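You operate a simulated robot arm through the tools that you are given. There is no shell and no other tool. Be economical: measure what you need, move in short steps, check, and stop when the job is done.

The job below is to be done with a simulated robot arm. You get a single attempt, and the scene is never put back.

Task
Shake the dust off both wound elements in the sieve.
Fine: lid fully open to load them upright, shut before the shaker wheel turns; turn till no dust shows. Set down upright: wound element.

The check looks at the end state, three seconds after you hand in, the way a careful person would. Anything else that was tipped, shoved, dropped, spilled or broken makes it a failure. Lids that push on must go on centred and level and be pressed home; caps that screw on are set level and turned clockwise until they are tight.

Robot
A 7-joint arm with a two-finger parallel gripper, fixed in place. Base frame: the origin is at the foot of the arm, x ahead of it, y to its left, z up; the work surface is at about z = 0.86. Lengths are in m, angles in degrees, forces in N, time in s.
With the tool pointing down near the work surface it reaches from about 0.24 to 0.68 m from the base axis. Its first joint turns from -66.0 to 66.0 degrees. Payload 2.4 kg.
The TCP is the grasp point between the finger pads, 0.03 m short of the fingertips. In the tool frame z runs along the fingers and y along their closing line. Largest opening 0.094 m; finger width 0.028, thickness 0.01; the body of the gripper, 0.05 by 0.096 m, starts 0.055 m behind the TCP.
Orientation is that of the tool frame in the base frame, as [roll, pitch, yaw] about the fixed x, y, z axes, in that order (R = Rz(yaw) Ry(pitch) Rx(roll)). With the fingers straight down and closing along the base's y, the tool's x points along the base's -x, its y along +y and its z along -z.

Tools
- The arm moves only by the tool apply_moves. Its argument "deltas" is a list of rows, each an object (a shift or turn left out is 0, a gripper value left out holds the last) with "slide": the shift along the tool's x, y, z in cm, a list of three; "delta_rot": the turn, a rotation vector about the tool's x, y, z in rad, a list of three; "gripper": the gripper command, from -1 (fully open) to 1 (shut), values between in proportion. In form: [{"slide": [x, y, z], "delta_rot": [rx, ry, rz], "gripper": gripper}, ...]. A call has 1 to 20 rows; each row is the pose to reach, as a shift and turn from the pose commanded when the call began, along the tool's axes at that moment. Rows are played at 5 a second. More than 0.05 m and 8.6 degrees between two rows, or a gripper value outside its range, and nothing of the call is played. A pose out of reach is approached as far as the arm can. The call stops where the force on the tool passes 60 N (or 10 N more than at its start, if that is more) or the arm is blocked; 0.2 s more then pass. The fingers move at their own pace (about 0.153 m/s each) and stop on an object; they squeeze with about 31 N. The grip force told is the motor's: it shows also when the fingers shut on nothing. Time passes only in rows, and 0.2 s behind the last, so rows that repeat a pose let the fingers close. It gives the time, the measured TCP pose, the force on the tool (base axes), the opening and the grip force at its end, in the units of the frame above (readings bear some noise), with the torque about the TCP (base axes, N m) and any sound that the robot's microphone picked up.
- Cameras (640 x 400 px; columns grow to the right, rows downward): "scene" is fixed at [0.0495, 0.478, 1.4514]; the picture's right is [-0.66, -0.75, 0.00], its down [-0.37, 0.33, -0.87] and it looks along [0.65, -0.57, -0.50] (base axes); focal length 307 px, centre (320, 200). "wrist" rides on the gripper at [0.076, 0.014, -0.102] in the tool frame; the picture's right is [-0.18, 0.98, 0.00], its down [-0.75, -0.14, -0.64] and it looks along [-0.63, -0.12, 0.77] (tool axes); focal length 243 px, centre (320, 200). There is no depth. A picture from a camera that has moved, and an enlarged one, comes with that camera's place and axes in the base frame and with its lens.
- snapshot(camera): a new picture of that camera. No time passes.
- enlarge(camera, box): a new picture of the part [left, top, right, bottom] of that camera's present view, enlarged. No time passes.
- job_done(): hands the job in; it is judged then, once.

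Work in short steps. Places have to be worked out from the pictures, the camera data and where the tool is seen: move nearer, look again, correct. Check each grasp and each placing, and mend what went wrong. You have 120 turns and 84 pictures in all, those below and enlarged ones among them. Open the gripper and draw the arm clear of the work before you hand the job in, unless the task says otherwise; then end with one line.

The tools are called as name(argument=value, ...) on one line, values as JSON. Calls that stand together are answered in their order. apply_moves: Moves the arm, as the interface text tells. Its arguments: {"type":"object","properties":{"deltas":{"type":"array"}},"required":["deltas"]} The other tools are called the same way: snapshot (camera) takes a picture; enlarge (camera, box) takes an enlarged picture of a part of a camera's view; job_done () hands the job in.

At the start:

```text
time: 0.0
eef_pos: [0.3827, -0.1462, 1.2972]
orientation: [179.9, 0.0, -180.0]
contact_force: [0.9, -0.5, -0.4]
torque: [0.0, 0.01, -0.01]
opening: 0.0939
gripper_force: 0.1
```

scene: 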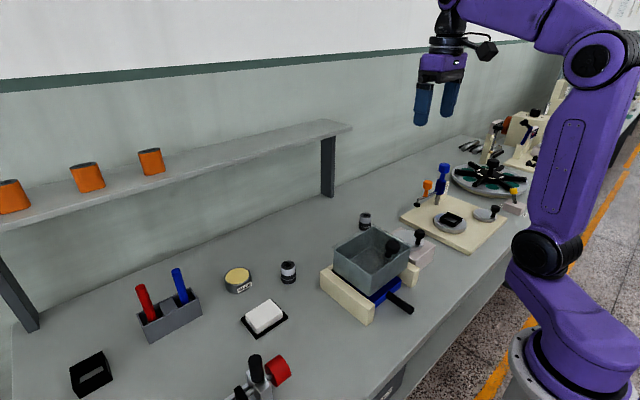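
wrist: 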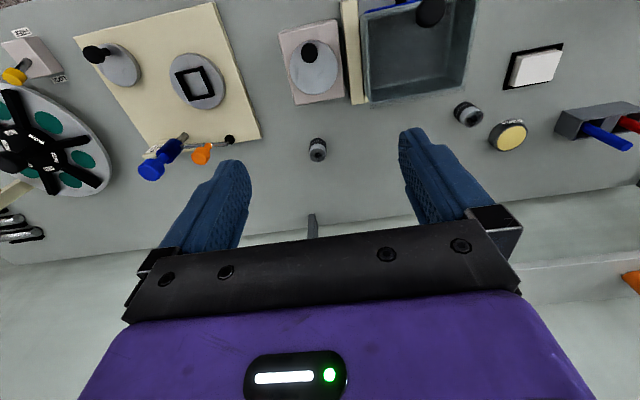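

I start by looking closer at the sieve and the things around it.

enlarge(camera="scene", box=[260, 180, 460, 340])

enlarge(camera="wrist", box=[260, 0, 580, 200])

enlarge(camera="scene", box=[380, 100, 560, 260])

```text
2.50 times, centred on (360, 260) of scene
camera zoom: at [0.0495, 0.478, 1.4514], right [-0.66, -0.75, 0.0], down [-0.37, 0.33, -0.87], along [0.65, -0.57, -0.5], focal length 767 px, centre (220, 50)
```

zoom: 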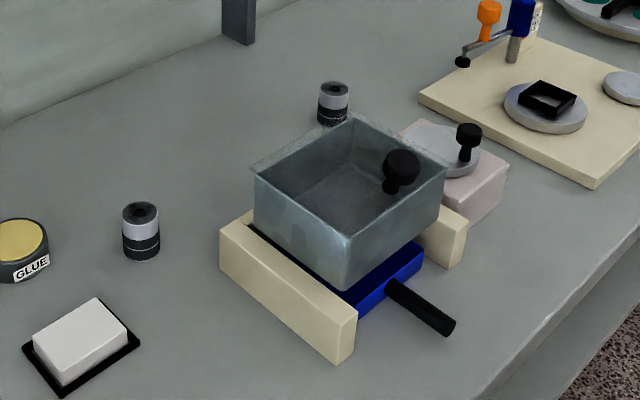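

```text
2.00 times, centred on (420, 100) of wrist
camera zoom: at [0.3081, -0.1301, 1.3997], right [0.18, 0.98, 0.0], down [0.75, -0.14, 0.64], along [0.63, -0.12, -0.77], focal length 485 px, centre (120, 400)
```

zoom: 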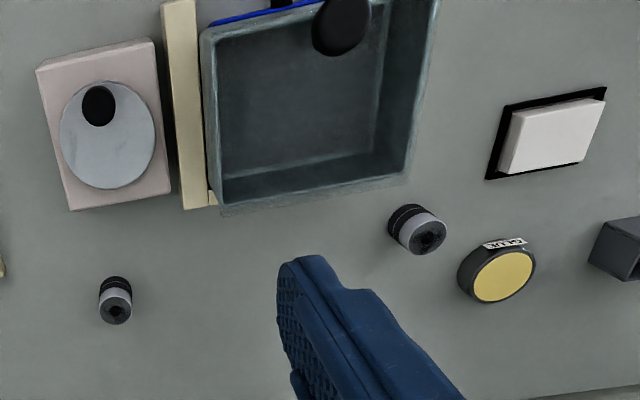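

```text
2.50 times, centred on (470, 180) of scene
camera zoom: at [0.0495, 0.478, 1.4514], right [-0.66, -0.75, 0.0], down [-0.37, 0.33, -0.87], along [0.65, -0.57, -0.5], focal length 767 px, centre (-55, 250)
```

zoom: 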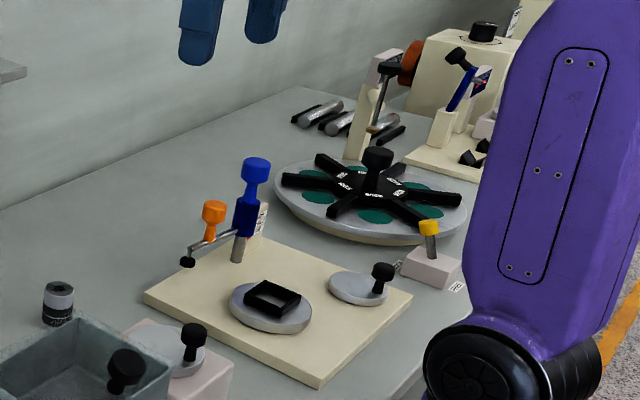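

The sieve box lies near x 0.39, y 0.0, and the two wound elements near (0.58, -0.19) and (0.55, 0.14). I move the camera back and over to see the sieve and its lid.

apply_moves(deltas=[{"slide": [3, 4, 0]}, {"slide": [6, 8, 0]}, {"slide": [9, 12, 0]}, {"slide": [10, 14, 0]}, {"slide": [10, 14, 0]}])

snapshot(camera="wrist")

```text
time: 1.2
eef_pos: [0.2837, -0.0043, 1.2981]
orientation: [-180.0, 0.0, -180.0]
contact_force: [0.2, 0.3, 0.4]
torque: [-0.01, 0.0, 0.04]
opening: 0.0943
gripper_force: 0.1
```

```text
78 pictures are left
camera wrist: at [0.208, 0.0112, 1.4009], right [0.18, 0.98, 0.0], down [0.75, -0.14, 0.64], along [0.63, -0.12, -0.77], focal length 243 px, centre (320, 200)
```

wrist: 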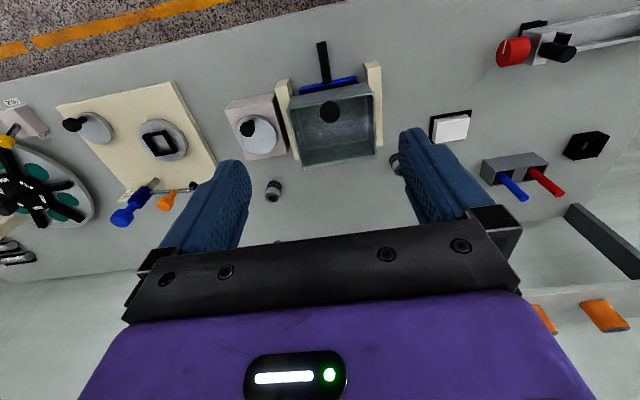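

enlarge(camera="wrist", box=[220, 30, 420, 210])

enlarge(camera="scene", box=[310, 210, 450, 330])

```text
2.22 times, centred on (320, 120) of wrist
camera zoom: at [0.208, 0.0112, 1.4009], right [0.18, 0.98, 0.0], down [0.75, -0.14, 0.64], along [0.63, -0.12, -0.77], focal length 539 px, centre (320, 378)
```

zoom: 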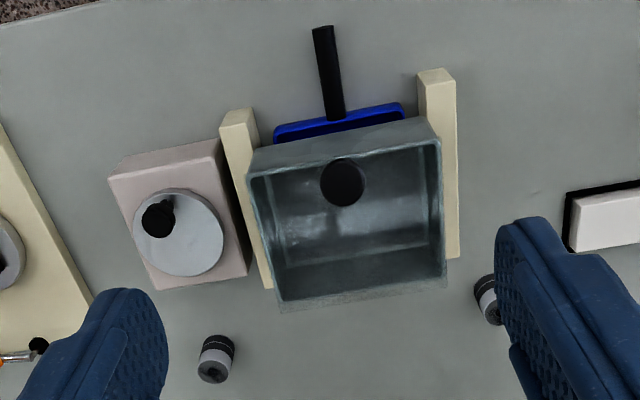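

```text
3.33 times, centred on (380, 270) of scene
camera zoom: at [0.0495, 0.478, 1.4514], right [-0.66, -0.75, 0.0], down [-0.37, 0.33, -0.87], along [0.65, -0.57, -0.5], focal length 1022 px, centre (120, -33)
```

zoom: 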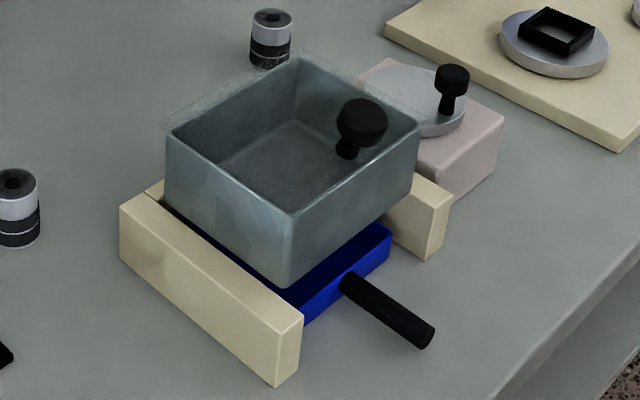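

The sieve has a clear lid with a black knob at about (0.35, 0.00, 1.02), probably hinged along the far side. The crank disc at right is the shaker wheel, and I go above the knob.

apply_moves(deltas=[{"slide": [-2, 0.4, 4.5]}, {"slide": [-4, 0.4, 9]}, {"slide": [-5.5, 0.4, 13.5]}, {"slide": [-6.7, 0.4, 17.5]}, {"slide": [-6.8, 0.4, 20]}, {"slide": [-6.8, 0.4, 20], "gripper": -0.1}, {"slide": [-6.8, 0.4, 20], "gripper": -0.1}])

snapshot(camera="wrist")

enlarge(camera="scene", box=[310, 190, 450, 330])

```text
time: 2.8
eef_pos: [0.3501, -0.0012, 1.0956]
orientation: [-179.9, -0.1, 180.0]
contact_force: [-0.2, -0.5, -0.2]
torque: [0.01, 0.0, 0.03]
opening: 0.0517
gripper_force: 0.1
```

```text
75 pictures are left
camera wrist: at [0.2757, 0.0137, 1.1978], right [0.18, 0.98, 0.0], down [0.75, -0.14, 0.64], along [0.63, -0.12, -0.77], focal length 243 px, centre (320, 200)
```

wrist: 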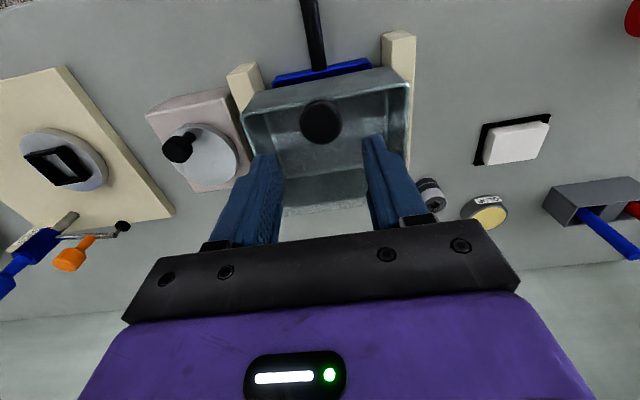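

```text
2.86 times, centred on (380, 260) of scene
camera zoom: at [0.0495, 0.478, 1.4514], right [-0.66, -0.75, 0.0], down [-0.37, 0.33, -0.87], along [0.65, -0.57, -0.5], focal length 876 px, centre (149, 29)
```

zoom: 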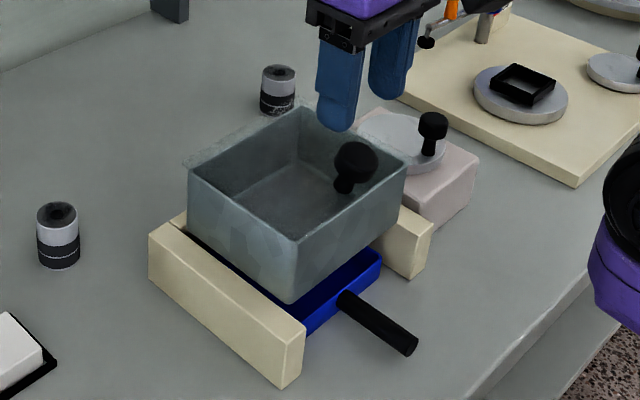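

The knob seems to lean toward the robot; I look closer at lid and knob.

enlarge(camera="scene", box=[345, 220, 415, 275])

enlarge(camera="wrist", box=[220, 50, 430, 220])

```text
7.27 times, centred on (380, 248) of scene
camera zoom: at [0.0495, 0.478, 1.4514], right [-0.66, -0.75, 0.0], down [-0.37, 0.33, -0.87], along [0.65, -0.57, -0.5], focal length 2230 px, centre (-116, -146)
```

zoom: 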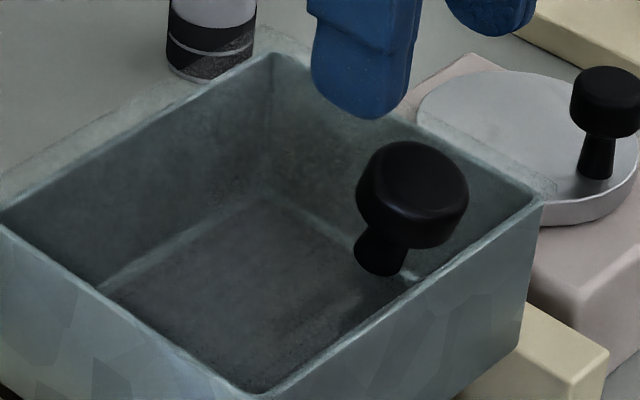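

```text
2.35 times, centred on (325, 135) of wrist
camera zoom: at [0.2757, 0.0137, 1.1978], right [0.18, 0.98, 0.0], down [0.75, -0.14, 0.64], along [0.63, -0.12, -0.77], focal length 571 px, centre (308, 353)
```

zoom: 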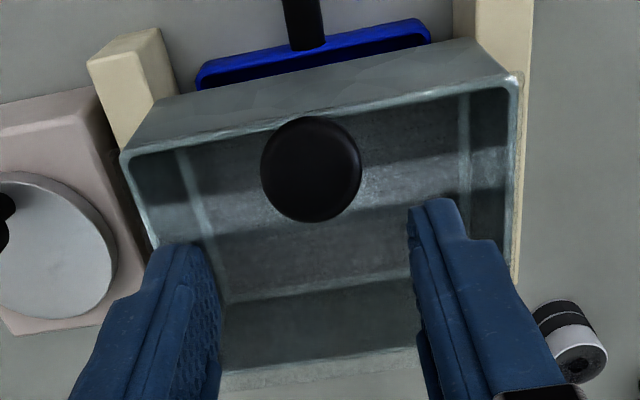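

The knob leans a bit towards the robot, with its head centred near (0.352, 0, 1.013), and the lid hinges at the far side. I tilt the tool about 35° so the lid can swing while held, and pre-position behind the knob.

apply_moves(deltas=[{"slide": [1, 0.1, 0.5], "delta_rot": [0, -0.13, 0]}, {"slide": [2, 0.1, 1], "delta_rot": [0, -0.26, 0]}, {"slide": [3, 0.1, 1.5], "delta_rot": [0, -0.39, 0]}, {"slide": [3.9, 0.1, 2], "delta_rot": [0, -0.52, 0]}, {"slide": [3.9, 0.1, 2.4], "delta_rot": [0, -0.61, 0]}, {"slide": [3.9, 0.1, 2.4], "delta_rot": [0, -0.61, 0]}])

enlarge(camera="scene", box=[310, 190, 450, 330])

snapshot(camera="wrist")

```text
time: 4.2
eef_pos: [0.3127, -0.0027, 1.073]
orientation: [179.9, 35.0, 179.6]
contact_force: [-1.1, 1.5, 0.6]
torque: [-0.15, -0.08, -0.06]
opening: 0.0517
gripper_force: 0.1
out of reach, approached as far as the arm can: row 3
```

```text
2.86 times, centred on (380, 260) of scene
camera zoom: at [0.0495, 0.478, 1.4513], right [-0.66, -0.75, 0.0], down [-0.37, 0.33, -0.87], along [0.65, -0.57, -0.5], focal length 876 px, centre (149, 29)
```

zoom: 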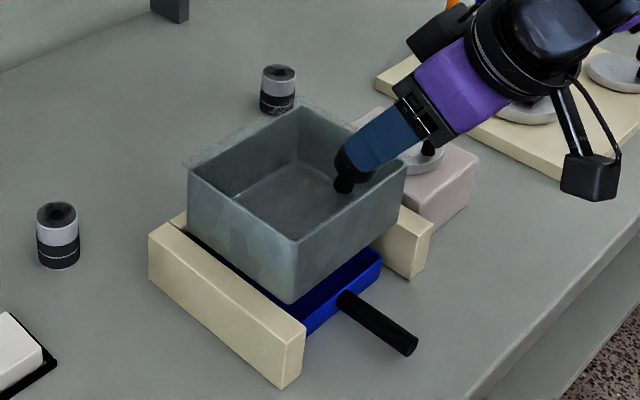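

```text
70 pictures are left
camera wrist: at [0.1925, 0.0139, 1.1133], right [0.16, 0.98, 0.11], down [0.25, -0.14, 0.96], along [0.96, -0.12, -0.27], focal length 243 px, centre (320, 200)
```

wrist: 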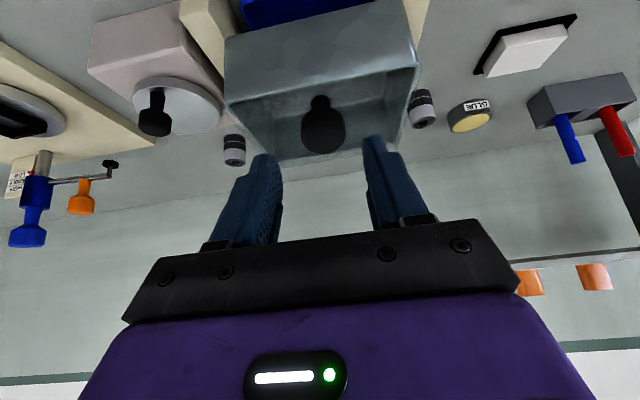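

The fingers straddle the knob; I advance along the tool axis and close on it.

apply_moves(deltas=[{"slide": [0.1, 0.2, 2]}, {"slide": [0.2, 0.2, 4]}, {"slide": [0.2, 0.2, 5.7]}, {"slide": [0.2, 0.2, 5.9]}, {"slide": [0.2, 0.2, 5.9], "gripper": 1}, {"slide": [0.2, 0.2, 5.9], "gripper": 1}, {"slide": [0.2, 0.2, 5.9], "gripper": 1}])

enlarge(camera="scene", box=[310, 190, 450, 330])

```text
time: 5.8
eef_pos: [0.3431, 0.0021, 1.0244]
orientation: [-179.9, 34.9, 179.9]
contact_force: [3.1, -0.6, -2.6]
torque: [0.06, 0.19, -0.09]
opening: 0.0316
gripper_force: 45.1
```

```text
2.86 times, centred on (380, 260) of scene
camera zoom: at [0.0497, 0.478, 1.4514], right [-0.66, -0.75, 0.0], down [-0.37, 0.33, -0.87], along [0.65, -0.57, -0.5], focal length 876 px, centre (149, 29)
```

zoom: 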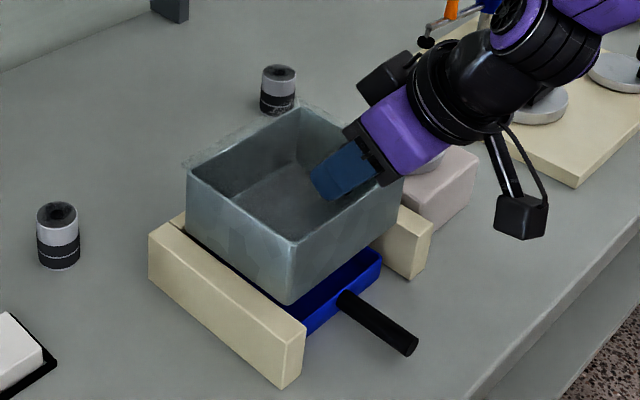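

The knob is gripped (opening 0.0316). I test the hinge idea with a 10° swing about the far edge.

apply_moves(deltas=[{"slide": [-0.45, 0, -0.25], "delta_rot": [0, 0.044, 0]}, {"slide": [-0.87, 0, -0.52], "delta_rot": [0, 0.087, 0]}, {"slide": [-1.3, 0, -0.81], "delta_rot": [0, 0.13, 0]}, {"slide": [-1.77, 0, -1.11], "delta_rot": [0, 0.1745, 0]}])

enlarge(camera="scene", box=[310, 190, 450, 330])

```text
time: 6.8
eef_pos: [0.352, 0.0022, 1.044]
orientation: [180.0, 25.0, 179.9]
contact_force: [-5.1, 0.6, 0.6]
torque: [-0.03, 0.17, -0.27]
opening: 0.0316
gripper_force: 44.7
```

```text
2.86 times, centred on (380, 260) of scene
camera zoom: at [0.0493, 0.478, 1.4514], right [-0.66, -0.75, 0.0], down [-0.37, 0.33, -0.87], along [0.65, -0.57, -0.5], focal length 876 px, centre (149, 29)
```

zoom: 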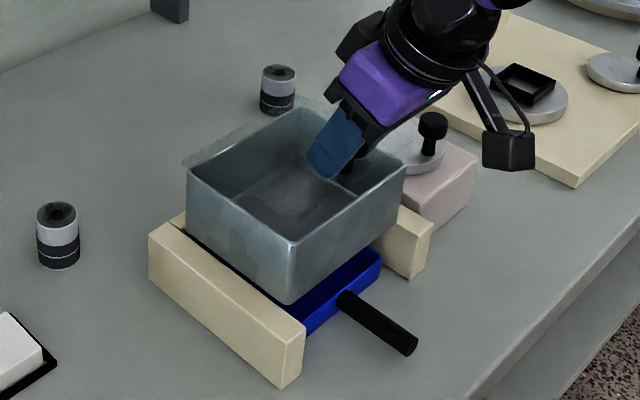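

The lid swings on its far edge with low force. I continue the same arc by another 23°.

apply_moves(deltas=[{"slide": [-0.99, 0, -0.67], "delta_rot": [0, 0.1, 0]}, {"slide": [-2.05, 0, -1.25], "delta_rot": [0, 0.2, 0]}, {"slide": [-3.15, 0, -1.71], "delta_rot": [0, 0.3, 0]}, {"slide": [-4.3, 0, -2.06], "delta_rot": [0, 0.4, 0]}, {"slide": [-4.3, 0, -2.06], "delta_rot": [0, 0.4, 0]}])

enlarge(camera="scene", box=[310, 190, 450, 330])

```text
time: 8.0
eef_pos: [0.3818, 0.0014, 1.0816]
orientation: [180.0, 2.0, -179.8]
contact_force: [-24.9, -0.1, 33.3]
torque: [-0.05, -0.52, 0.11]
opening: 0.0311
gripper_force: 44.6
```

```text
2.86 times, centred on (380, 260) of scene
camera zoom: at [0.0483, 0.478, 1.4514], right [-0.66, -0.75, 0.0], down [-0.37, 0.33, -0.87], along [0.65, -0.57, -0.5], focal length 876 px, centre (149, 29)
```

zoom: 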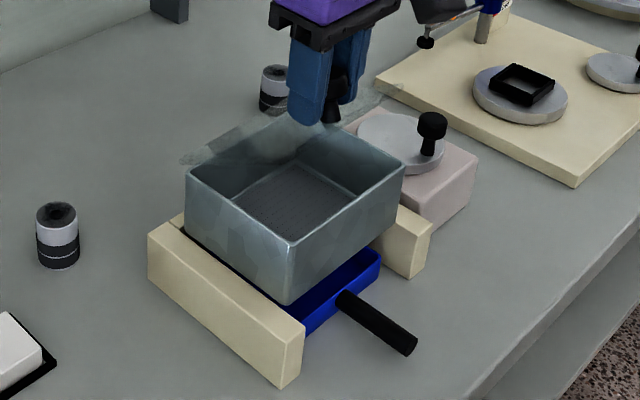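

The force is radial, so the hinge lies a bit farther, near (0.468, 0.988). I relax outward by 3 mm and swing on about that axis.

apply_moves(deltas=[{"slide": [0.2, 0, -0.24]}, {"slide": [-0.8, 0, -1.07], "delta_rot": [0, 0.1, 0]}, {"slide": [-1.87, 0, -1.8], "delta_rot": [0, 0.2, 0]}, {"slide": [-3.02, 0, -2.41], "delta_rot": [0, 0.3, 0]}, {"slide": [-3.02, 0, -2.41], "delta_rot": [0, 0.3, 0]}])

enlarge(camera="scene", box=[310, 190, 450, 330])

```text
time: 9.2
eef_pos: [0.4133, 0.0013, 1.1041]
orientation: [180.0, -15.4, -180.0]
contact_force: [-1.5, -1.3, -15.3]
torque: [0.18, 1.01, -0.08]
opening: 0.0313
gripper_force: 45.0
```

```text
2.86 times, centred on (380, 260) of scene
camera zoom: at [0.0497, 0.478, 1.4514], right [-0.66, -0.75, 0.0], down [-0.37, 0.33, -0.87], along [0.65, -0.57, -0.5], focal length 876 px, centre (149, 29)
```

zoom: 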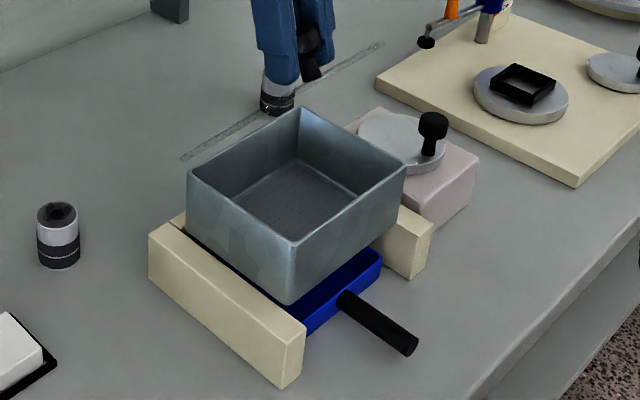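

The lid is about half way up and forces are modest. I carry on along the arc.

apply_moves(deltas=[{"slide": [-0.95, 0, -0.63], "delta_rot": [0, 0.1, 0]}, {"slide": [-2.02, 0, -1.32], "delta_rot": [0, 0.2, 0]}, {"slide": [-3.16, 0, -1.9], "delta_rot": [0, 0.3, 0]}, {"slide": [-4.35, 0, -2.36], "delta_rot": [0, 0.4, 0]}, {"slide": [-4.35, 0, -2.36], "delta_rot": [0, 0.4, 0]}])

snapshot(camera="scene")

```text
time: 10.4
eef_pos: [0.4606, 0.0017, 1.1155]
orientation: [179.9, -38.0, -179.9]
contact_force: [2.2, -0.3, -27.7]
torque: [0.12, -0.13, -0.18]
opening: 0.0313
gripper_force: 44.9
```

```text
65 pictures are left
```

scene: 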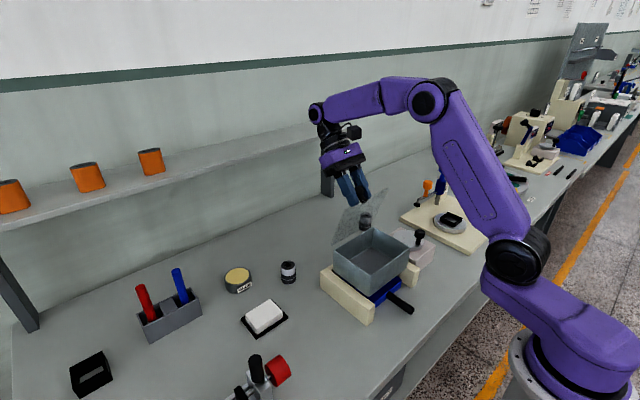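

enlarge(camera="scene", box=[310, 140, 450, 280])

```text
2.86 times, centred on (380, 210) of scene
camera zoom: at [0.05, 0.478, 1.4514], right [-0.66, -0.75, 0.0], down [-0.37, 0.33, -0.87], along [0.65, -0.57, -0.5], focal length 876 px, centre (149, 171)
```

zoom: 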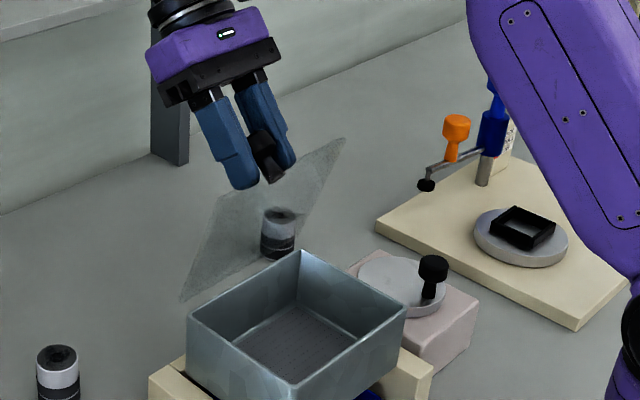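

The lid stands at about 75°. I ease the radius slightly and push on past vertical toward the stop.

apply_moves(deltas=[{"slide": [-1.15, 0, -0.54], "delta_rot": [0, 0.1, 0]}, {"slide": [-2.2, 0, -1.21], "delta_rot": [0, 0.2, 0]}, {"slide": [-3.31, 0, -1.78], "delta_rot": [0, 0.3, 0]}, {"slide": [-4.47, 0, -2.24], "delta_rot": [0, 0.4, 0]}, {"slide": [-4.47, 0, -2.24], "delta_rot": [0, 0.4, 0]}])

enlarge(camera="scene", box=[310, 140, 450, 280])

```text
time: 11.2
eef_pos: [0.4552, 0.0036, 1.1051]
orientation: [180.0, -49.8, -180.0]
contact_force: [-2.9, 1.2, 2.4]
torque: [0.05, 0.21, -0.03]
opening: 0.0355
gripper_force: 44.9
out of reach, approached as far as the arm can: row 2, 3
stopped in row 3: the force on the tool passed its limit at 63 N (the readings are from after the stop); the commanded pose is now the measured one
```

```text
2.86 times, centred on (380, 210) of scene
camera zoom: at [0.0494, 0.478, 1.4514], right [-0.66, -0.75, 0.0], down [-0.37, 0.33, -0.87], along [0.65, -0.57, -0.5], focal length 876 px, centre (149, 171)
```

zoom: 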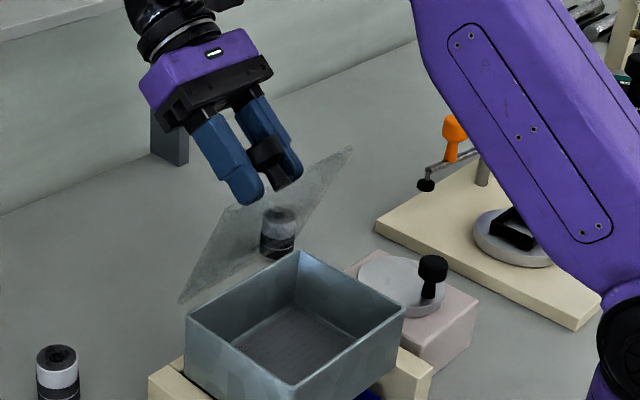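

The wrist cannot tilt further, so I hold the tilt and let the knob pivot in the grip while I move the knob over +x.

apply_moves(deltas=[{"slide": [-0.76, 0, -1.06]}, {"slide": [-1.35, 0, -1.67]}, {"slide": [-1.94, 0, -2.29]}, {"slide": [-2.55, 0, -2.75]}, {"slide": [-3.21, 0, -3.18]}])

enlarge(camera="scene", box=[310, 140, 450, 280])

```text
time: 12.4
eef_pos: [0.456, 0.0026, 1.1066]
orientation: [180.0, -49.7, -179.8]
contact_force: [-5.9, -0.9, 8.5]
torque: [-0.01, 0.49, -0.09]
opening: 0.0352
gripper_force: 45.2
out of reach, approached as far as the arm can: row 1, 2, 3, 4, 5
```

```text
2.86 times, centred on (380, 210) of scene
camera zoom: at [0.0492, 0.478, 1.4514], right [-0.66, -0.75, 0.0], down [-0.37, 0.33, -0.87], along [0.65, -0.57, -0.5], focal length 876 px, centre (149, 171)
```

zoom: 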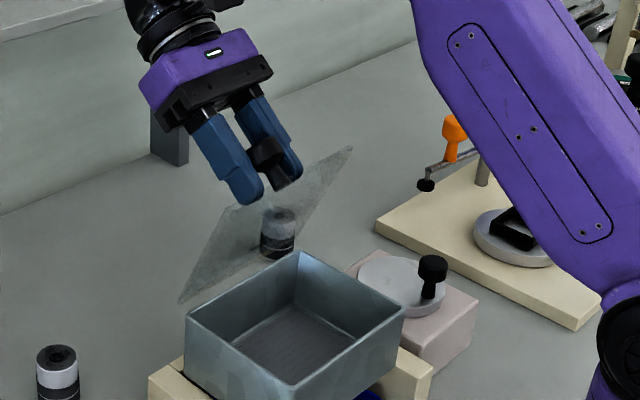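

Out of reach at that tilt. I turn the tool back towards vertical while advancing; first a small step to see what the command base is.

apply_moves(deltas=[{"slide": [0, 0, 0], "delta_rot": [0, -0.06, 0]}, {"slide": [0, 0, 0], "delta_rot": [0, -0.12, 0]}])

```text
time: 13.0
eef_pos: [0.4524, -0.0003, 1.1078]
orientation: [179.9, -43.0, -179.8]
contact_force: [-12.8, 0.2, 13.9]
torque: [0.04, 1.29, 0.01]
opening: 0.0346
gripper_force: 45.6
```

apply_moves(deltas=[{"slide": [-0.66, 0, -0.75], "delta_rot": [0, -0.06, 0]}, {"slide": [-1.39, 0, -1.44], "delta_rot": [0, -0.12, 0]}, {"slide": [-2.19, 0, -2.05], "delta_rot": [0, -0.18, 0]}, {"slide": [-3.13, 0, -2.51], "delta_rot": [0, -0.24, 0]}, {"slide": [-4.06, 0, -2.97], "delta_rot": [0, -0.3, 0]}])

enlarge(camera="scene", box=[310, 140, 450, 280])

```text
time: 14.2
eef_pos: [0.5013, -0.0018, 1.0995]
orientation: [180.0, -25.9, -179.9]
contact_force: [-6.5, -1.0, 13.1]
torque: [-0.02, 1.1, -0.05]
opening: 0.0357
gripper_force: 45.2
```

```text
2.86 times, centred on (380, 210) of scene
camera zoom: at [0.0491, 0.478, 1.4514], right [-0.66, -0.75, 0.0], down [-0.37, 0.33, -0.87], along [0.65, -0.57, -0.5], focal length 876 px, centre (149, 171)
```

zoom: 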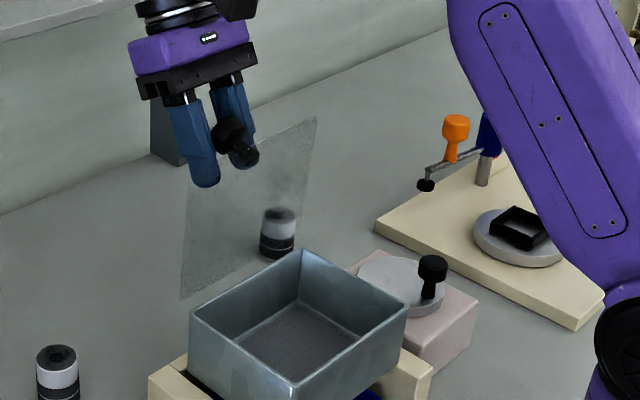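

The lid is around vertical now. I push further along the arc to find the stop.

apply_moves(deltas=[{"slide": [-0.57, 0, -0.09]}, {"slide": [-1.14, 0, -0.17]}, {"slide": [-1.75, 0, -0.2]}, {"slide": [-2.33, 0, -0.24]}, {"slide": [-2.95, 0, -0.26]}, {"slide": [-3.54, 0, -0.28]}])

enlarge(camera="scene", box=[310, 140, 450, 280])

```text
time: 15.6
eef_pos: [0.5382, -0.0021, 1.0886]
orientation: [179.9, -25.1, -179.8]
contact_force: [0.0, 0.2, -0.2]
torque: [0.03, 0.03, 0.0]
opening: 0.0
gripper_force: 33.1
```

```text
2.86 times, centred on (380, 210) of scene
camera zoom: at [0.0495, 0.478, 1.4514], right [-0.66, -0.75, 0.0], down [-0.37, 0.33, -0.87], along [0.65, -0.57, -0.5], focal length 876 px, centre (149, 171)
```

zoom: 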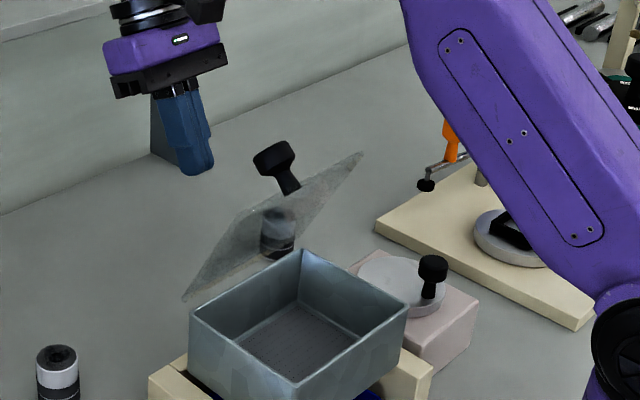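

The grip slipped off the knob. I check whether the lid stays where it is.

apply_moves(deltas=[{"slide": [0, 0, -0.5]}])

enlarge(camera="scene", box=[310, 140, 450, 280])

```text
time: 16.0
eef_pos: [0.5399, -0.0015, 1.0935]
orientation: [-179.9, -25.5, -179.9]
contact_force: [-0.3, -0.2, -0.4]
torque: [0.02, -0.02, 0.02]
opening: 0.0001
gripper_force: 33.2
```

```text
2.86 times, centred on (380, 210) of scene
camera zoom: at [0.0495, 0.478, 1.4514], right [-0.66, -0.75, 0.0], down [-0.37, 0.33, -0.87], along [0.65, -0.57, -0.5], focal length 876 px, centre (149, 171)
```

zoom: 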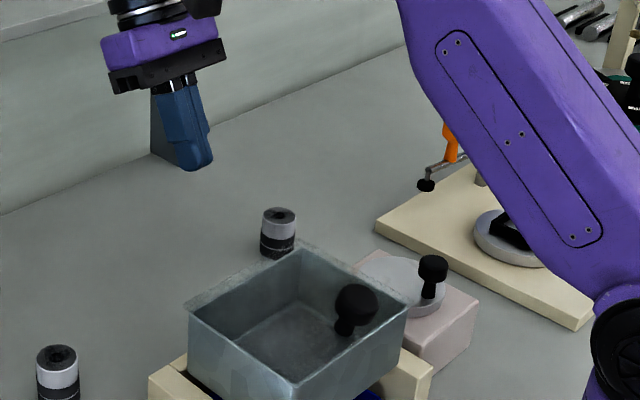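

The lid falls when released short of its rest position, so I must carry it well past vertical. I go back for a new grip, with more starting tilt (about 48°) to leave wrist range.

apply_moves(deltas=[{"slide": [3.5, 0, -1.3], "delta_rot": [0, -0.13, 0], "gripper": -0.1}, {"slide": [7, 0, -2.6], "delta_rot": [0, -0.26, 0]}, {"slide": [10.7, 0, -3.8], "delta_rot": [0, -0.39, 0]}, {"slide": [14, 0.1, -2.2], "delta_rot": [0, -0.52, 0]}, {"slide": [17.9, 0.1, -0.3], "delta_rot": [0, -0.65, 0]}, {"slide": [19, 0.1, 2.5], "delta_rot": [0, -0.78, 0]}, {"slide": [20, 0.1, 5.2], "delta_rot": [0, -0.91, 0]}, {"slide": [21, 0.1, 7.8], "delta_rot": [0, -1.04, 0]}, {"slide": [22, 0.1, 9.7], "delta_rot": [0, -1.17, 0]}, {"slide": [22, 0.1, 9.7], "delta_rot": [0, -1.28, 0]}, {"slide": [22, 0.1, 9.7], "delta_rot": [0, -1.28, 0]}])

enlarge(camera="scene", box=[310, 180, 450, 320])

```text
time: 18.6
eef_pos: [0.3391, -0.065, 1.1134]
orientation: [180.0, 47.7, 163.3]
contact_force: [0.9, -0.3, -1.1]
torque: [-0.01, 0.02, -0.01]
opening: 0.0515
gripper_force: 0.0
out of reach, approached as far as the arm can: row 8, 9, 10, 11
stopped in row 11: the arm was blocked; the commanded pose is now the measured one
```

```text
2.86 times, centred on (380, 250) of scene
camera zoom: at [0.0495, 0.4779, 1.4514], right [-0.66, -0.75, 0.0], down [-0.37, 0.33, -0.87], along [0.65, -0.57, -0.5], focal length 876 px, centre (149, 57)
```

zoom: 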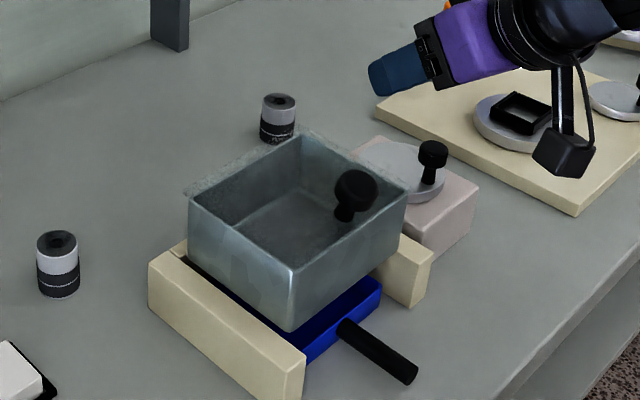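

That much tilt is not reachable. I straighten the yaw and go back to a tilt of about 35°.

apply_moves(deltas=[{"slide": [0.3, 1.5, -0.4], "delta_rot": [-0.05, 0.05, -0.05]}, {"slide": [0.6, 3, -0.7], "delta_rot": [-0.1, 0.1, -0.1]}, {"slide": [0.9, 4.5, -1], "delta_rot": [-0.16, 0.16, -0.15]}, {"slide": [1.16, 5.75, -1.28], "delta_rot": [-0.215, 0.23, -0.196]}, {"slide": [1.16, 5.75, -1.28], "delta_rot": [-0.215, 0.23, -0.196]}])

```text
time: 19.8
eef_pos: [0.3388, -0.0037, 1.1147]
orientation: [177.7, 34.7, 178.7]
contact_force: [0.2, 1.0, -0.7]
torque: [-0.01, 0.03, 0.01]
opening: 0.0518
gripper_force: 0.1
```

apply_moves(deltas=[{"slide": [2.4, 0.2, 1.3], "delta_rot": [0.014, 0, -0.01]}, {"slide": [4.9, 0.37, 2.65], "delta_rot": [0.027, 0, -0.019]}, {"slide": [4.9, 0.37, 2.65], "delta_rot": [0.027, 0, -0.019]}])

enlarge(camera="wrist", box=[200, 30, 440, 220])

```text
time: 20.6
eef_pos: [0.3148, 0.0015, 1.0639]
orientation: [-180.0, 34.6, 179.9]
contact_force: [-0.1, -0.4, -1.0]
torque: [0.02, -0.04, 0.03]
opening: 0.0518
gripper_force: 0.0
```

```text
2.11 times, centred on (320, 125) of wrist
camera zoom: at [0.1945, 0.0178, 1.1047], right [0.15, 0.98, 0.1], down [0.25, -0.14, 0.96], along [0.96, -0.12, -0.27], focal length 511 px, centre (320, 358)
```

zoom: 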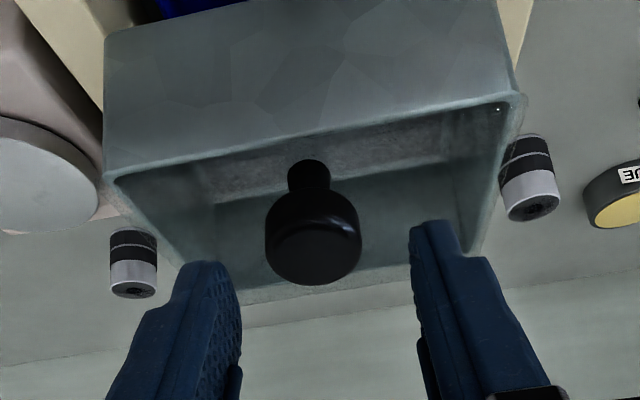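

Head centre confirmed near (0.353, 0, 1.014). I advance and grip again, a bit deeper.

apply_moves(deltas=[{"slide": [0, -0.15, 2]}, {"slide": [-0.2, -0.15, 4]}, {"slide": [-0.3, -0.15, 5.3]}, {"slide": [-0.3, -0.15, 5.3], "gripper": 1}, {"slide": [-0.3, -0.15, 5.3], "gripper": 1}, {"slide": [-0.3, -0.15, 5.3], "gripper": 1}])

```text
time: 22.0
eef_pos: [0.3476, -0.0004, 1.0221]
orientation: [179.9, 34.9, 179.9]
contact_force: [-3.8, 0.7, 22.6]
torque: [0.0, -0.91, 0.18]
opening: 0.0317
gripper_force: 45.0
```

Gripped. I refined the hinge axis to about (0.469, 0.982); I now lift along the arc to 45°.

apply_moves(deltas=[{"slide": [-1.42, 0, -0.88], "delta_rot": [0, 0.131, 0]}, {"slide": [-2.89, 0, -1.6], "delta_rot": [0, 0.262, 0]}, {"slide": [-4.5, 0, -2.1], "delta_rot": [0, 0.393, 0]}, {"slide": [-6.12, 0, -2.44], "delta_rot": [0, 0.524, 0]}, {"slide": [-7.8, 0, -2.5], "delta_rot": [0, 0.655, 0]}, {"slide": [-9.45, 0, -2.4], "delta_rot": [0, 0.785, 0]}, {"slide": [-9.45, 0, -2.4], "delta_rot": [0, 0.785, 0]}])

enlarge(camera="scene", box=[310, 140, 450, 280])

```text
time: 22.5
eef_pos: [0.3532, -0.0083, 1.0366]
orientation: [-177.9, 28.2, 179.8]
contact_force: [-26.0, 1.2, 17.7]
torque: [0.29, -0.99, 0.04]
opening: 0.0324
gripper_force: 44.7
out of reach, approached as far as the arm can: row 1, 2
stopped in row 2: the force on the tool passed its limit at 73 N (the readings are from after the stop); the commanded pose is now the measured one
```

```text
2.86 times, centred on (380, 210) of scene
camera zoom: at [0.0485, 0.478, 1.4514], right [-0.66, -0.75, 0.0], down [-0.37, 0.33, -0.87], along [0.65, -0.57, -0.5], focal length 876 px, centre (149, 171)
```

zoom: 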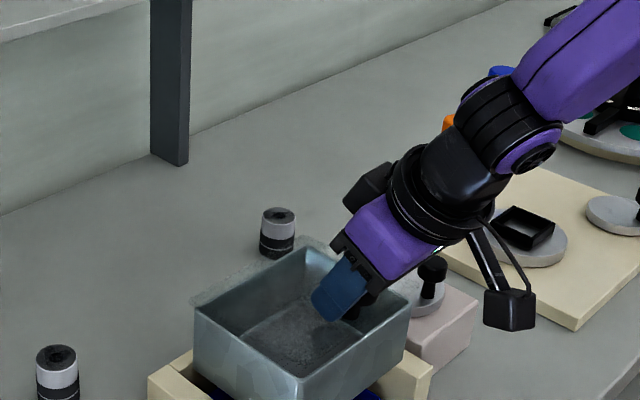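

The arm is in an awkward posture here (drift in y, high force). I release the lid, retreat along the tool and re-approach from the home posture as the first time.

apply_moves(deltas=[{"slide": [0, 0, 0], "gripper": -0.1}, {"slide": [0, 0, 0], "gripper": -0.1}, {"slide": [0, 0, -2.5]}, {"slide": [0, 0, -5]}, {"slide": [0, 0, -9], "delta_rot": [0, 0.1, 0]}, {"slide": [-1, 0, -13], "delta_rot": [0, 0.2, 0]}, {"slide": [-3, 0, -17], "delta_rot": [0, 0.3, 0]}, {"slide": [-5, 0, -20], "delta_rot": [0, 0.4, 0]}, {"slide": [-6, 0, -22], "delta_rot": [0, 0.49, 0]}, {"slide": [-6, 0, -22], "delta_rot": [0, 0.49, 0]}])

snapshot(camera="scene")

snapshot(camera="wrist")

```text
time: 24.7
eef_pos: [0.3048, 0.0002, 1.2598]
orientation: [-178.0, -0.2, 178.8]
contact_force: [0.5, 0.6, -0.2]
torque: [0.03, -0.04, -0.03]
opening: 0.0514
gripper_force: 0.0
```

```text
55 pictures are left
```

scene: 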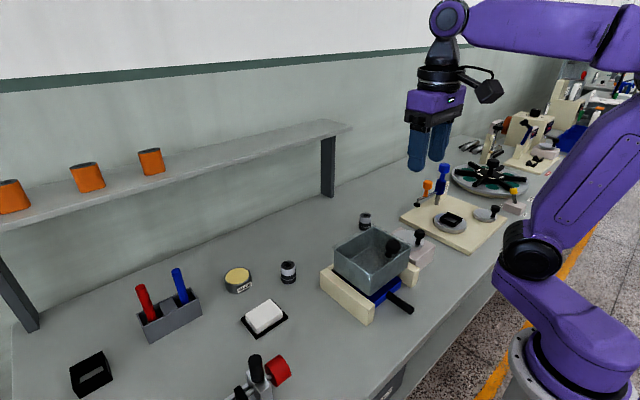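

```text
54 pictures are left
camera wrist: at [0.2296, 0.0213, 1.3619], right [0.2, 0.98, -0.03], down [0.75, -0.14, 0.65], along [0.63, -0.16, -0.76], focal length 243 px, centre (320, 200)
```

wrist: 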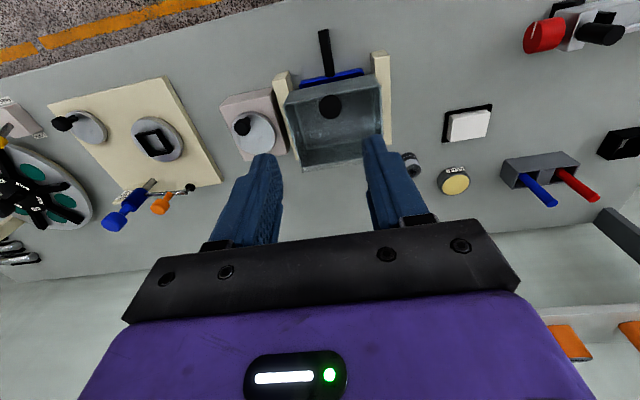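

The sieve is undisturbed. From this better posture I approach again with a more moderate 28° tilt.

apply_moves(deltas=[{"slide": [-1, 0, 4], "delta_rot": [-0.035, 0, -0.021]}, {"slide": [-1.8, 0, 8], "delta_rot": [-0.035, 0, -0.021]}, {"slide": [-1.8, 0, 12], "delta_rot": [-0.035, 0, -0.021]}, {"slide": [-1.8, 0, 14], "delta_rot": [-0.035, -0.12, -0.021]}, {"slide": [-1.8, 0, 15.5], "delta_rot": [-0.035, -0.24, -0.021]}, {"slide": [-1.8, 0, 17], "delta_rot": [-0.035, -0.36, -0.021]}, {"slide": [-1.8, 0, 18.9], "delta_rot": [-0.035, -0.485, -0.021]}, {"slide": [-1.8, 0, 18.9], "delta_rot": [-0.035, -0.485, -0.021]}])

enlarge(camera="wrist", box=[200, 30, 440, 220])

```text
time: 26.5
eef_pos: [0.3219, -0.0049, 1.0684]
orientation: [-179.8, 27.8, -179.3]
contact_force: [0.3, 1.5, -1.2]
torque: [-0.03, 0.02, -0.02]
opening: 0.0516
gripper_force: 0.1
out of reach, approached as far as the arm can: row 6, 7
```

```text
2.11 times, centred on (320, 125) of wrist
camera zoom: at [0.2079, 0.0089, 1.1232], right [0.16, 0.98, 0.08], down [0.37, -0.13, 0.92], along [0.92, -0.11, -0.38], focal length 511 px, centre (320, 358)
```

zoom: 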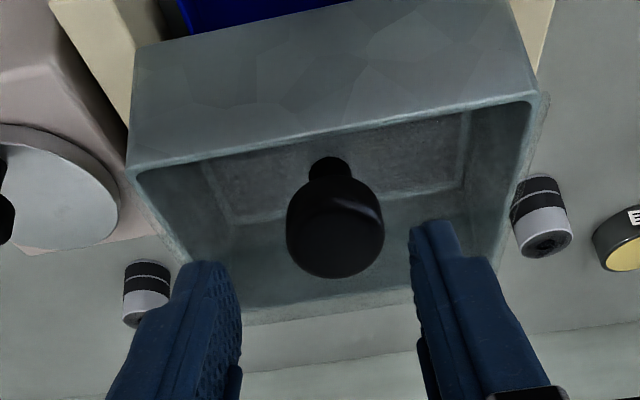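

apply_moves(deltas=[{"slide": [-0.1, 0.5, 1.5]}, {"slide": [-0.1, 0.56, 3]}, {"slide": [-0.2, 0.56, 4.4]}, {"slide": [-0.2, 0.56, 5.3]}, {"slide": [-0.2, 0.56, 5.3], "gripper": 1}, {"slide": [-0.2, 0.56, 5.3], "gripper": 1}, {"slide": [-0.2, 0.56, 5.3], "gripper": 1}])

```text
time: 28.1
eef_pos: [0.3498, -0.0009, 1.0231]
orientation: [-179.7, 27.8, -179.4]
contact_force: [-3.7, 0.7, 7.6]
torque: [0.13, -0.12, 0.03]
opening: 0.032
gripper_force: 45.1
```

Gripped at 0.032. I lift slowly along the arc to 30°.

apply_moves(deltas=[{"slide": [-0.85, 0, -0.7], "delta_rot": [0, 0.087, 0]}, {"slide": [-1.75, 0, -1.36], "delta_rot": [0, 0.175, 0]}, {"slide": [-2.69, 0, -1.95], "delta_rot": [0, 0.262, 0]}, {"slide": [-3.7, 0, -2.43], "delta_rot": [0, 0.349, 0]}, {"slide": [-4.72, 0, -2.84], "delta_rot": [0, 0.436, 0]}, {"slide": [-5.77, 0, -3.16], "delta_rot": [0, 0.524, 0]}])

```text
time: 29.5
eef_pos: [0.3829, 0.0018, 1.0775]
orientation: [-179.6, -2.8, -179.5]
contact_force: [-35.6, 0.9, 33.0]
torque: [0.59, 0.32, -0.26]
opening: 0.0321
gripper_force: 45.3
```

The force is radial outward again, so I let out 2.5 mm and go on 10° with a higher hinge estimate, watching the force.

apply_moves(deltas=[{"slide": [0.17, -0.1, -0.18]}, {"slide": [-0.62, -0.1, -0.93], "delta_rot": [0, 0.087, 0]}, {"slide": [-1.48, -0.1, -1.61], "delta_rot": [0, 0.1745, 0]}])

```text
time: 30.3
eef_pos: [0.4001, -0.0019, 1.094]
orientation: [-179.7, -12.3, -179.7]
contact_force: [-9.5, 0.4, -2.9]
torque: [0.11, 1.14, -0.03]
opening: 0.0323
gripper_force: 45.4
```

Forces are small now; I continue 15°.

apply_moves(deltas=[{"slide": [-0.81, 0.1, -0.73], "delta_rot": [0, 0.087, 0]}, {"slide": [-1.68, 0.1, -1.39], "delta_rot": [0, 0.1745, 0]}, {"slide": [-2.61, 0.1, -1.97], "delta_rot": [0, 0.262, 0]}])

enlarge(camera="scene", box=[310, 140, 450, 280])

```text
time: 31.1
eef_pos: [0.4304, 0.0017, 1.108]
orientation: [-179.7, -27.3, -179.7]
contact_force: [-13.0, -0.2, 21.4]
torque: [0.12, 0.63, 0.07]
opening: 0.0321
gripper_force: 45.2
```

```text
2.86 times, centred on (380, 210) of scene
camera zoom: at [0.0488, 0.478, 1.4514], right [-0.66, -0.75, 0.0], down [-0.37, 0.33, -0.87], along [0.65, -0.57, -0.5], focal length 876 px, centre (149, 171)
```

zoom: 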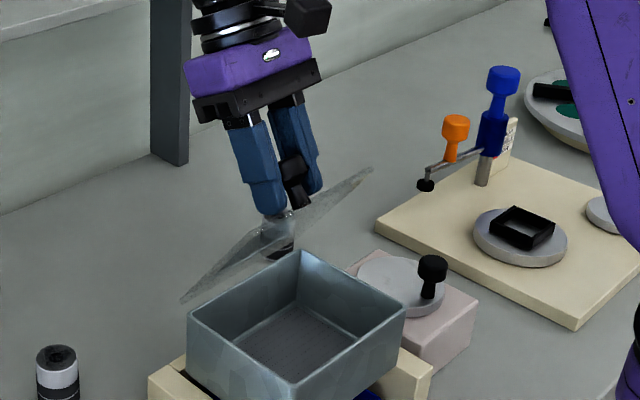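

The lid is near 57°, held well. I now swing on around the hinge, turning the tool only slightly and letting the knob pivot.

apply_moves(deltas=[{"slide": [-0.62, 0, -0.85], "delta_rot": [0, 0.05, 0]}, {"slide": [-1.43, 0, -1.53], "delta_rot": [0, 0.1, 0]}, {"slide": [-2.29, 0, -2.13], "delta_rot": [0, 0.12, 0]}, {"slide": [-3.24, 0, -2.67], "delta_rot": [0, 0.12, 0]}])

enlarge(camera="scene", box=[310, 140, 450, 280])

```text
time: 32.1
eef_pos: [0.4683, 0.002, 1.1171]
orientation: [-179.6, -34.3, -179.8]
contact_force: [-9.0, -0.4, 11.3]
torque: [0.12, 1.25, -0.21]
opening: 0.0317
gripper_force: 45.3
```

```text
2.86 times, centred on (380, 210) of scene
camera zoom: at [0.0491, 0.478, 1.4514], right [-0.66, -0.75, 0.0], down [-0.37, 0.33, -0.87], along [0.65, -0.57, -0.5], focal length 876 px, centre (149, 171)
```

zoom: 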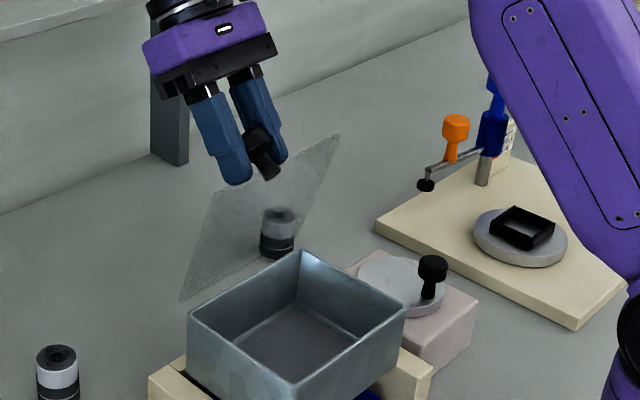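

Good hold at about 75°. I continue to about 97°.

apply_moves(deltas=[{"slide": [-0.96, -0.1, -0.72], "delta_rot": [0, -0.03, 0]}, {"slide": [-2.07, -0.1, -1.23], "delta_rot": [0, -0.06, 0]}, {"slide": [-3.0, -0.1, -1.64], "delta_rot": [0, -0.09, 0]}, {"slide": [-3.94, -0.1, -1.94], "delta_rot": [0, -0.12, 0]}])

enlarge(camera="scene", box=[310, 140, 450, 280])

```text
time: 33.1
eef_pos: [0.5124, -0.0014, 1.1132]
orientation: [-179.7, -27.2, -179.7]
contact_force: [1.0, -1.8, 33.1]
torque: [0.02, 1.4, -0.12]
opening: 0.0317
gripper_force: 44.9
```

```text
2.86 times, centred on (380, 210) of scene
camera zoom: at [0.049, 0.478, 1.4514], right [-0.66, -0.75, 0.0], down [-0.37, 0.33, -0.87], along [0.65, -0.57, -0.5], focal length 876 px, centre (149, 171)
```

zoom: 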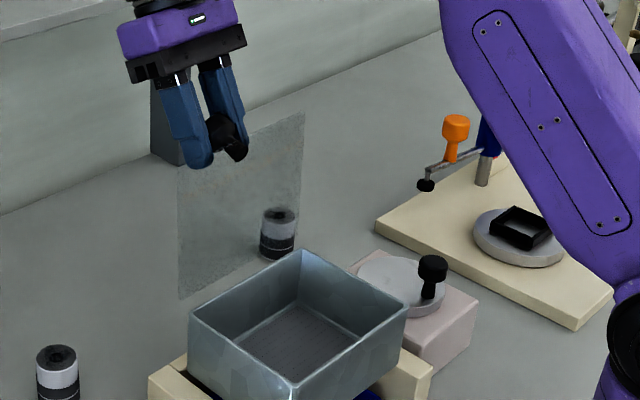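

The lid is around 95°. I let out a little and carry on past the balance point to the stop.

apply_moves(deltas=[{"slide": [0.09, 0, -0.18]}, {"slide": [-0.94, 0, -0.37]}, {"slide": [-2.01, 0, -0.47]}, {"slide": [-3.06, 0, -0.4]}])

enlarge(camera="scene", box=[310, 140, 450, 280])

```text
time: 34.1
eef_pos: [0.5391, 0.0006, 1.1018]
orientation: [-179.7, -27.9, -179.7]
contact_force: [-21.8, 0.2, 25.2]
torque: [0.01, 0.92, -0.14]
opening: 0.0317
gripper_force: 45.5
```

```text
2.86 times, centred on (380, 210) of scene
camera zoom: at [0.0483, 0.478, 1.4514], right [-0.66, -0.75, 0.0], down [-0.37, 0.33, -0.87], along [0.65, -0.57, -0.5], focal length 876 px, centre (149, 171)
```

zoom: 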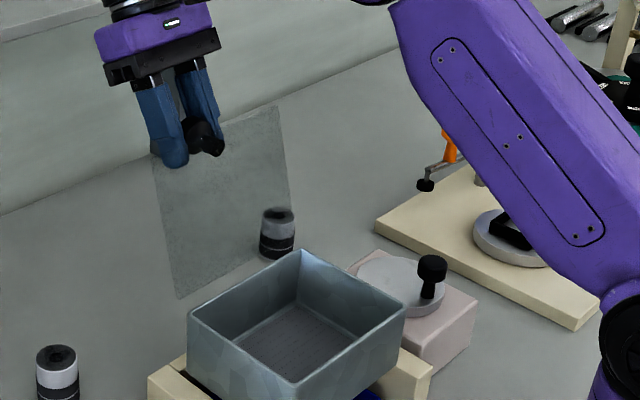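

About 107° now, with some resistance in x. One more small push to find the stop.

apply_moves(deltas=[{"slide": [-0.57, 0, 0.05]}, {"slide": [-1.15, 0, 0.2]}])

enlarge(camera="scene", box=[310, 140, 450, 280])

```text
time: 34.7
eef_pos: [0.548, 0.0009, 1.0983]
orientation: [-179.7, -27.8, -179.6]
contact_force: [-26.6, -0.2, 45.5]
torque: [-0.04, 0.35, 0.02]
opening: 0.0336
gripper_force: 45.1
```

```text
2.86 times, centred on (380, 210) of scene
camera zoom: at [0.0478, 0.478, 1.4514], right [-0.66, -0.75, 0.0], down [-0.37, 0.33, -0.87], along [0.65, -0.57, -0.5], focal length 876 px, centre (149, 171)
```

zoom: 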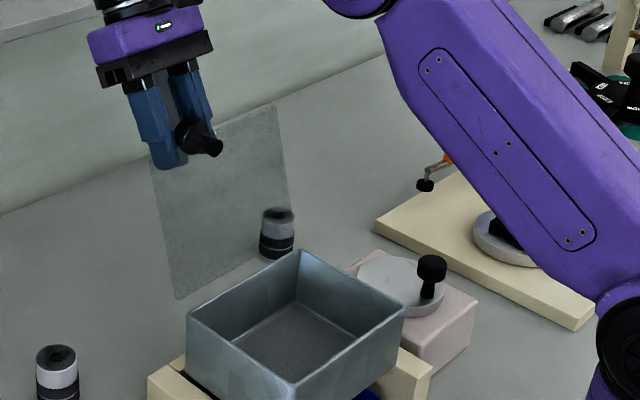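

The lid no longer moves: it is at its stop, past vertical. I open the fingers and draw up clear.

apply_moves(deltas=[{"slide": [0.4, 0, 0], "gripper": 1}, {"slide": [0.4, 0, 0], "gripper": 0}, {"slide": [0.4, 0, 0], "gripper": -0.3}, {"slide": [0.4, 0, -2]}, {"slide": [0.4, 0, -5]}, {"slide": [0.4, 0, -9]}])

enlarge(camera="scene", box=[310, 140, 450, 280])

```text
time: 36.1
eef_pos: [0.5564, -0.0007, 1.1219]
orientation: [-179.7, -27.2, -179.8]
contact_force: [0.2, -0.2, 0.5]
torque: [0.0, -0.03, -0.05]
opening: 0.0613
gripper_force: 0.1
out of reach, approached as far as the arm can: row 5, 6
```

```text
2.86 times, centred on (380, 210) of scene
camera zoom: at [0.0495, 0.478, 1.4514], right [-0.66, -0.75, 0.0], down [-0.37, 0.33, -0.87], along [0.65, -0.57, -0.5], focal length 876 px, centre (149, 171)
```

zoom: 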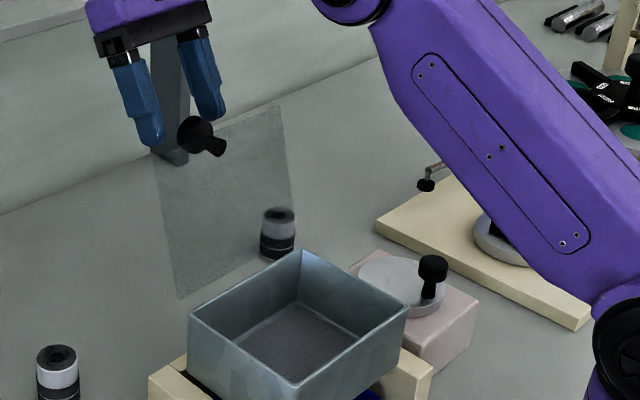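

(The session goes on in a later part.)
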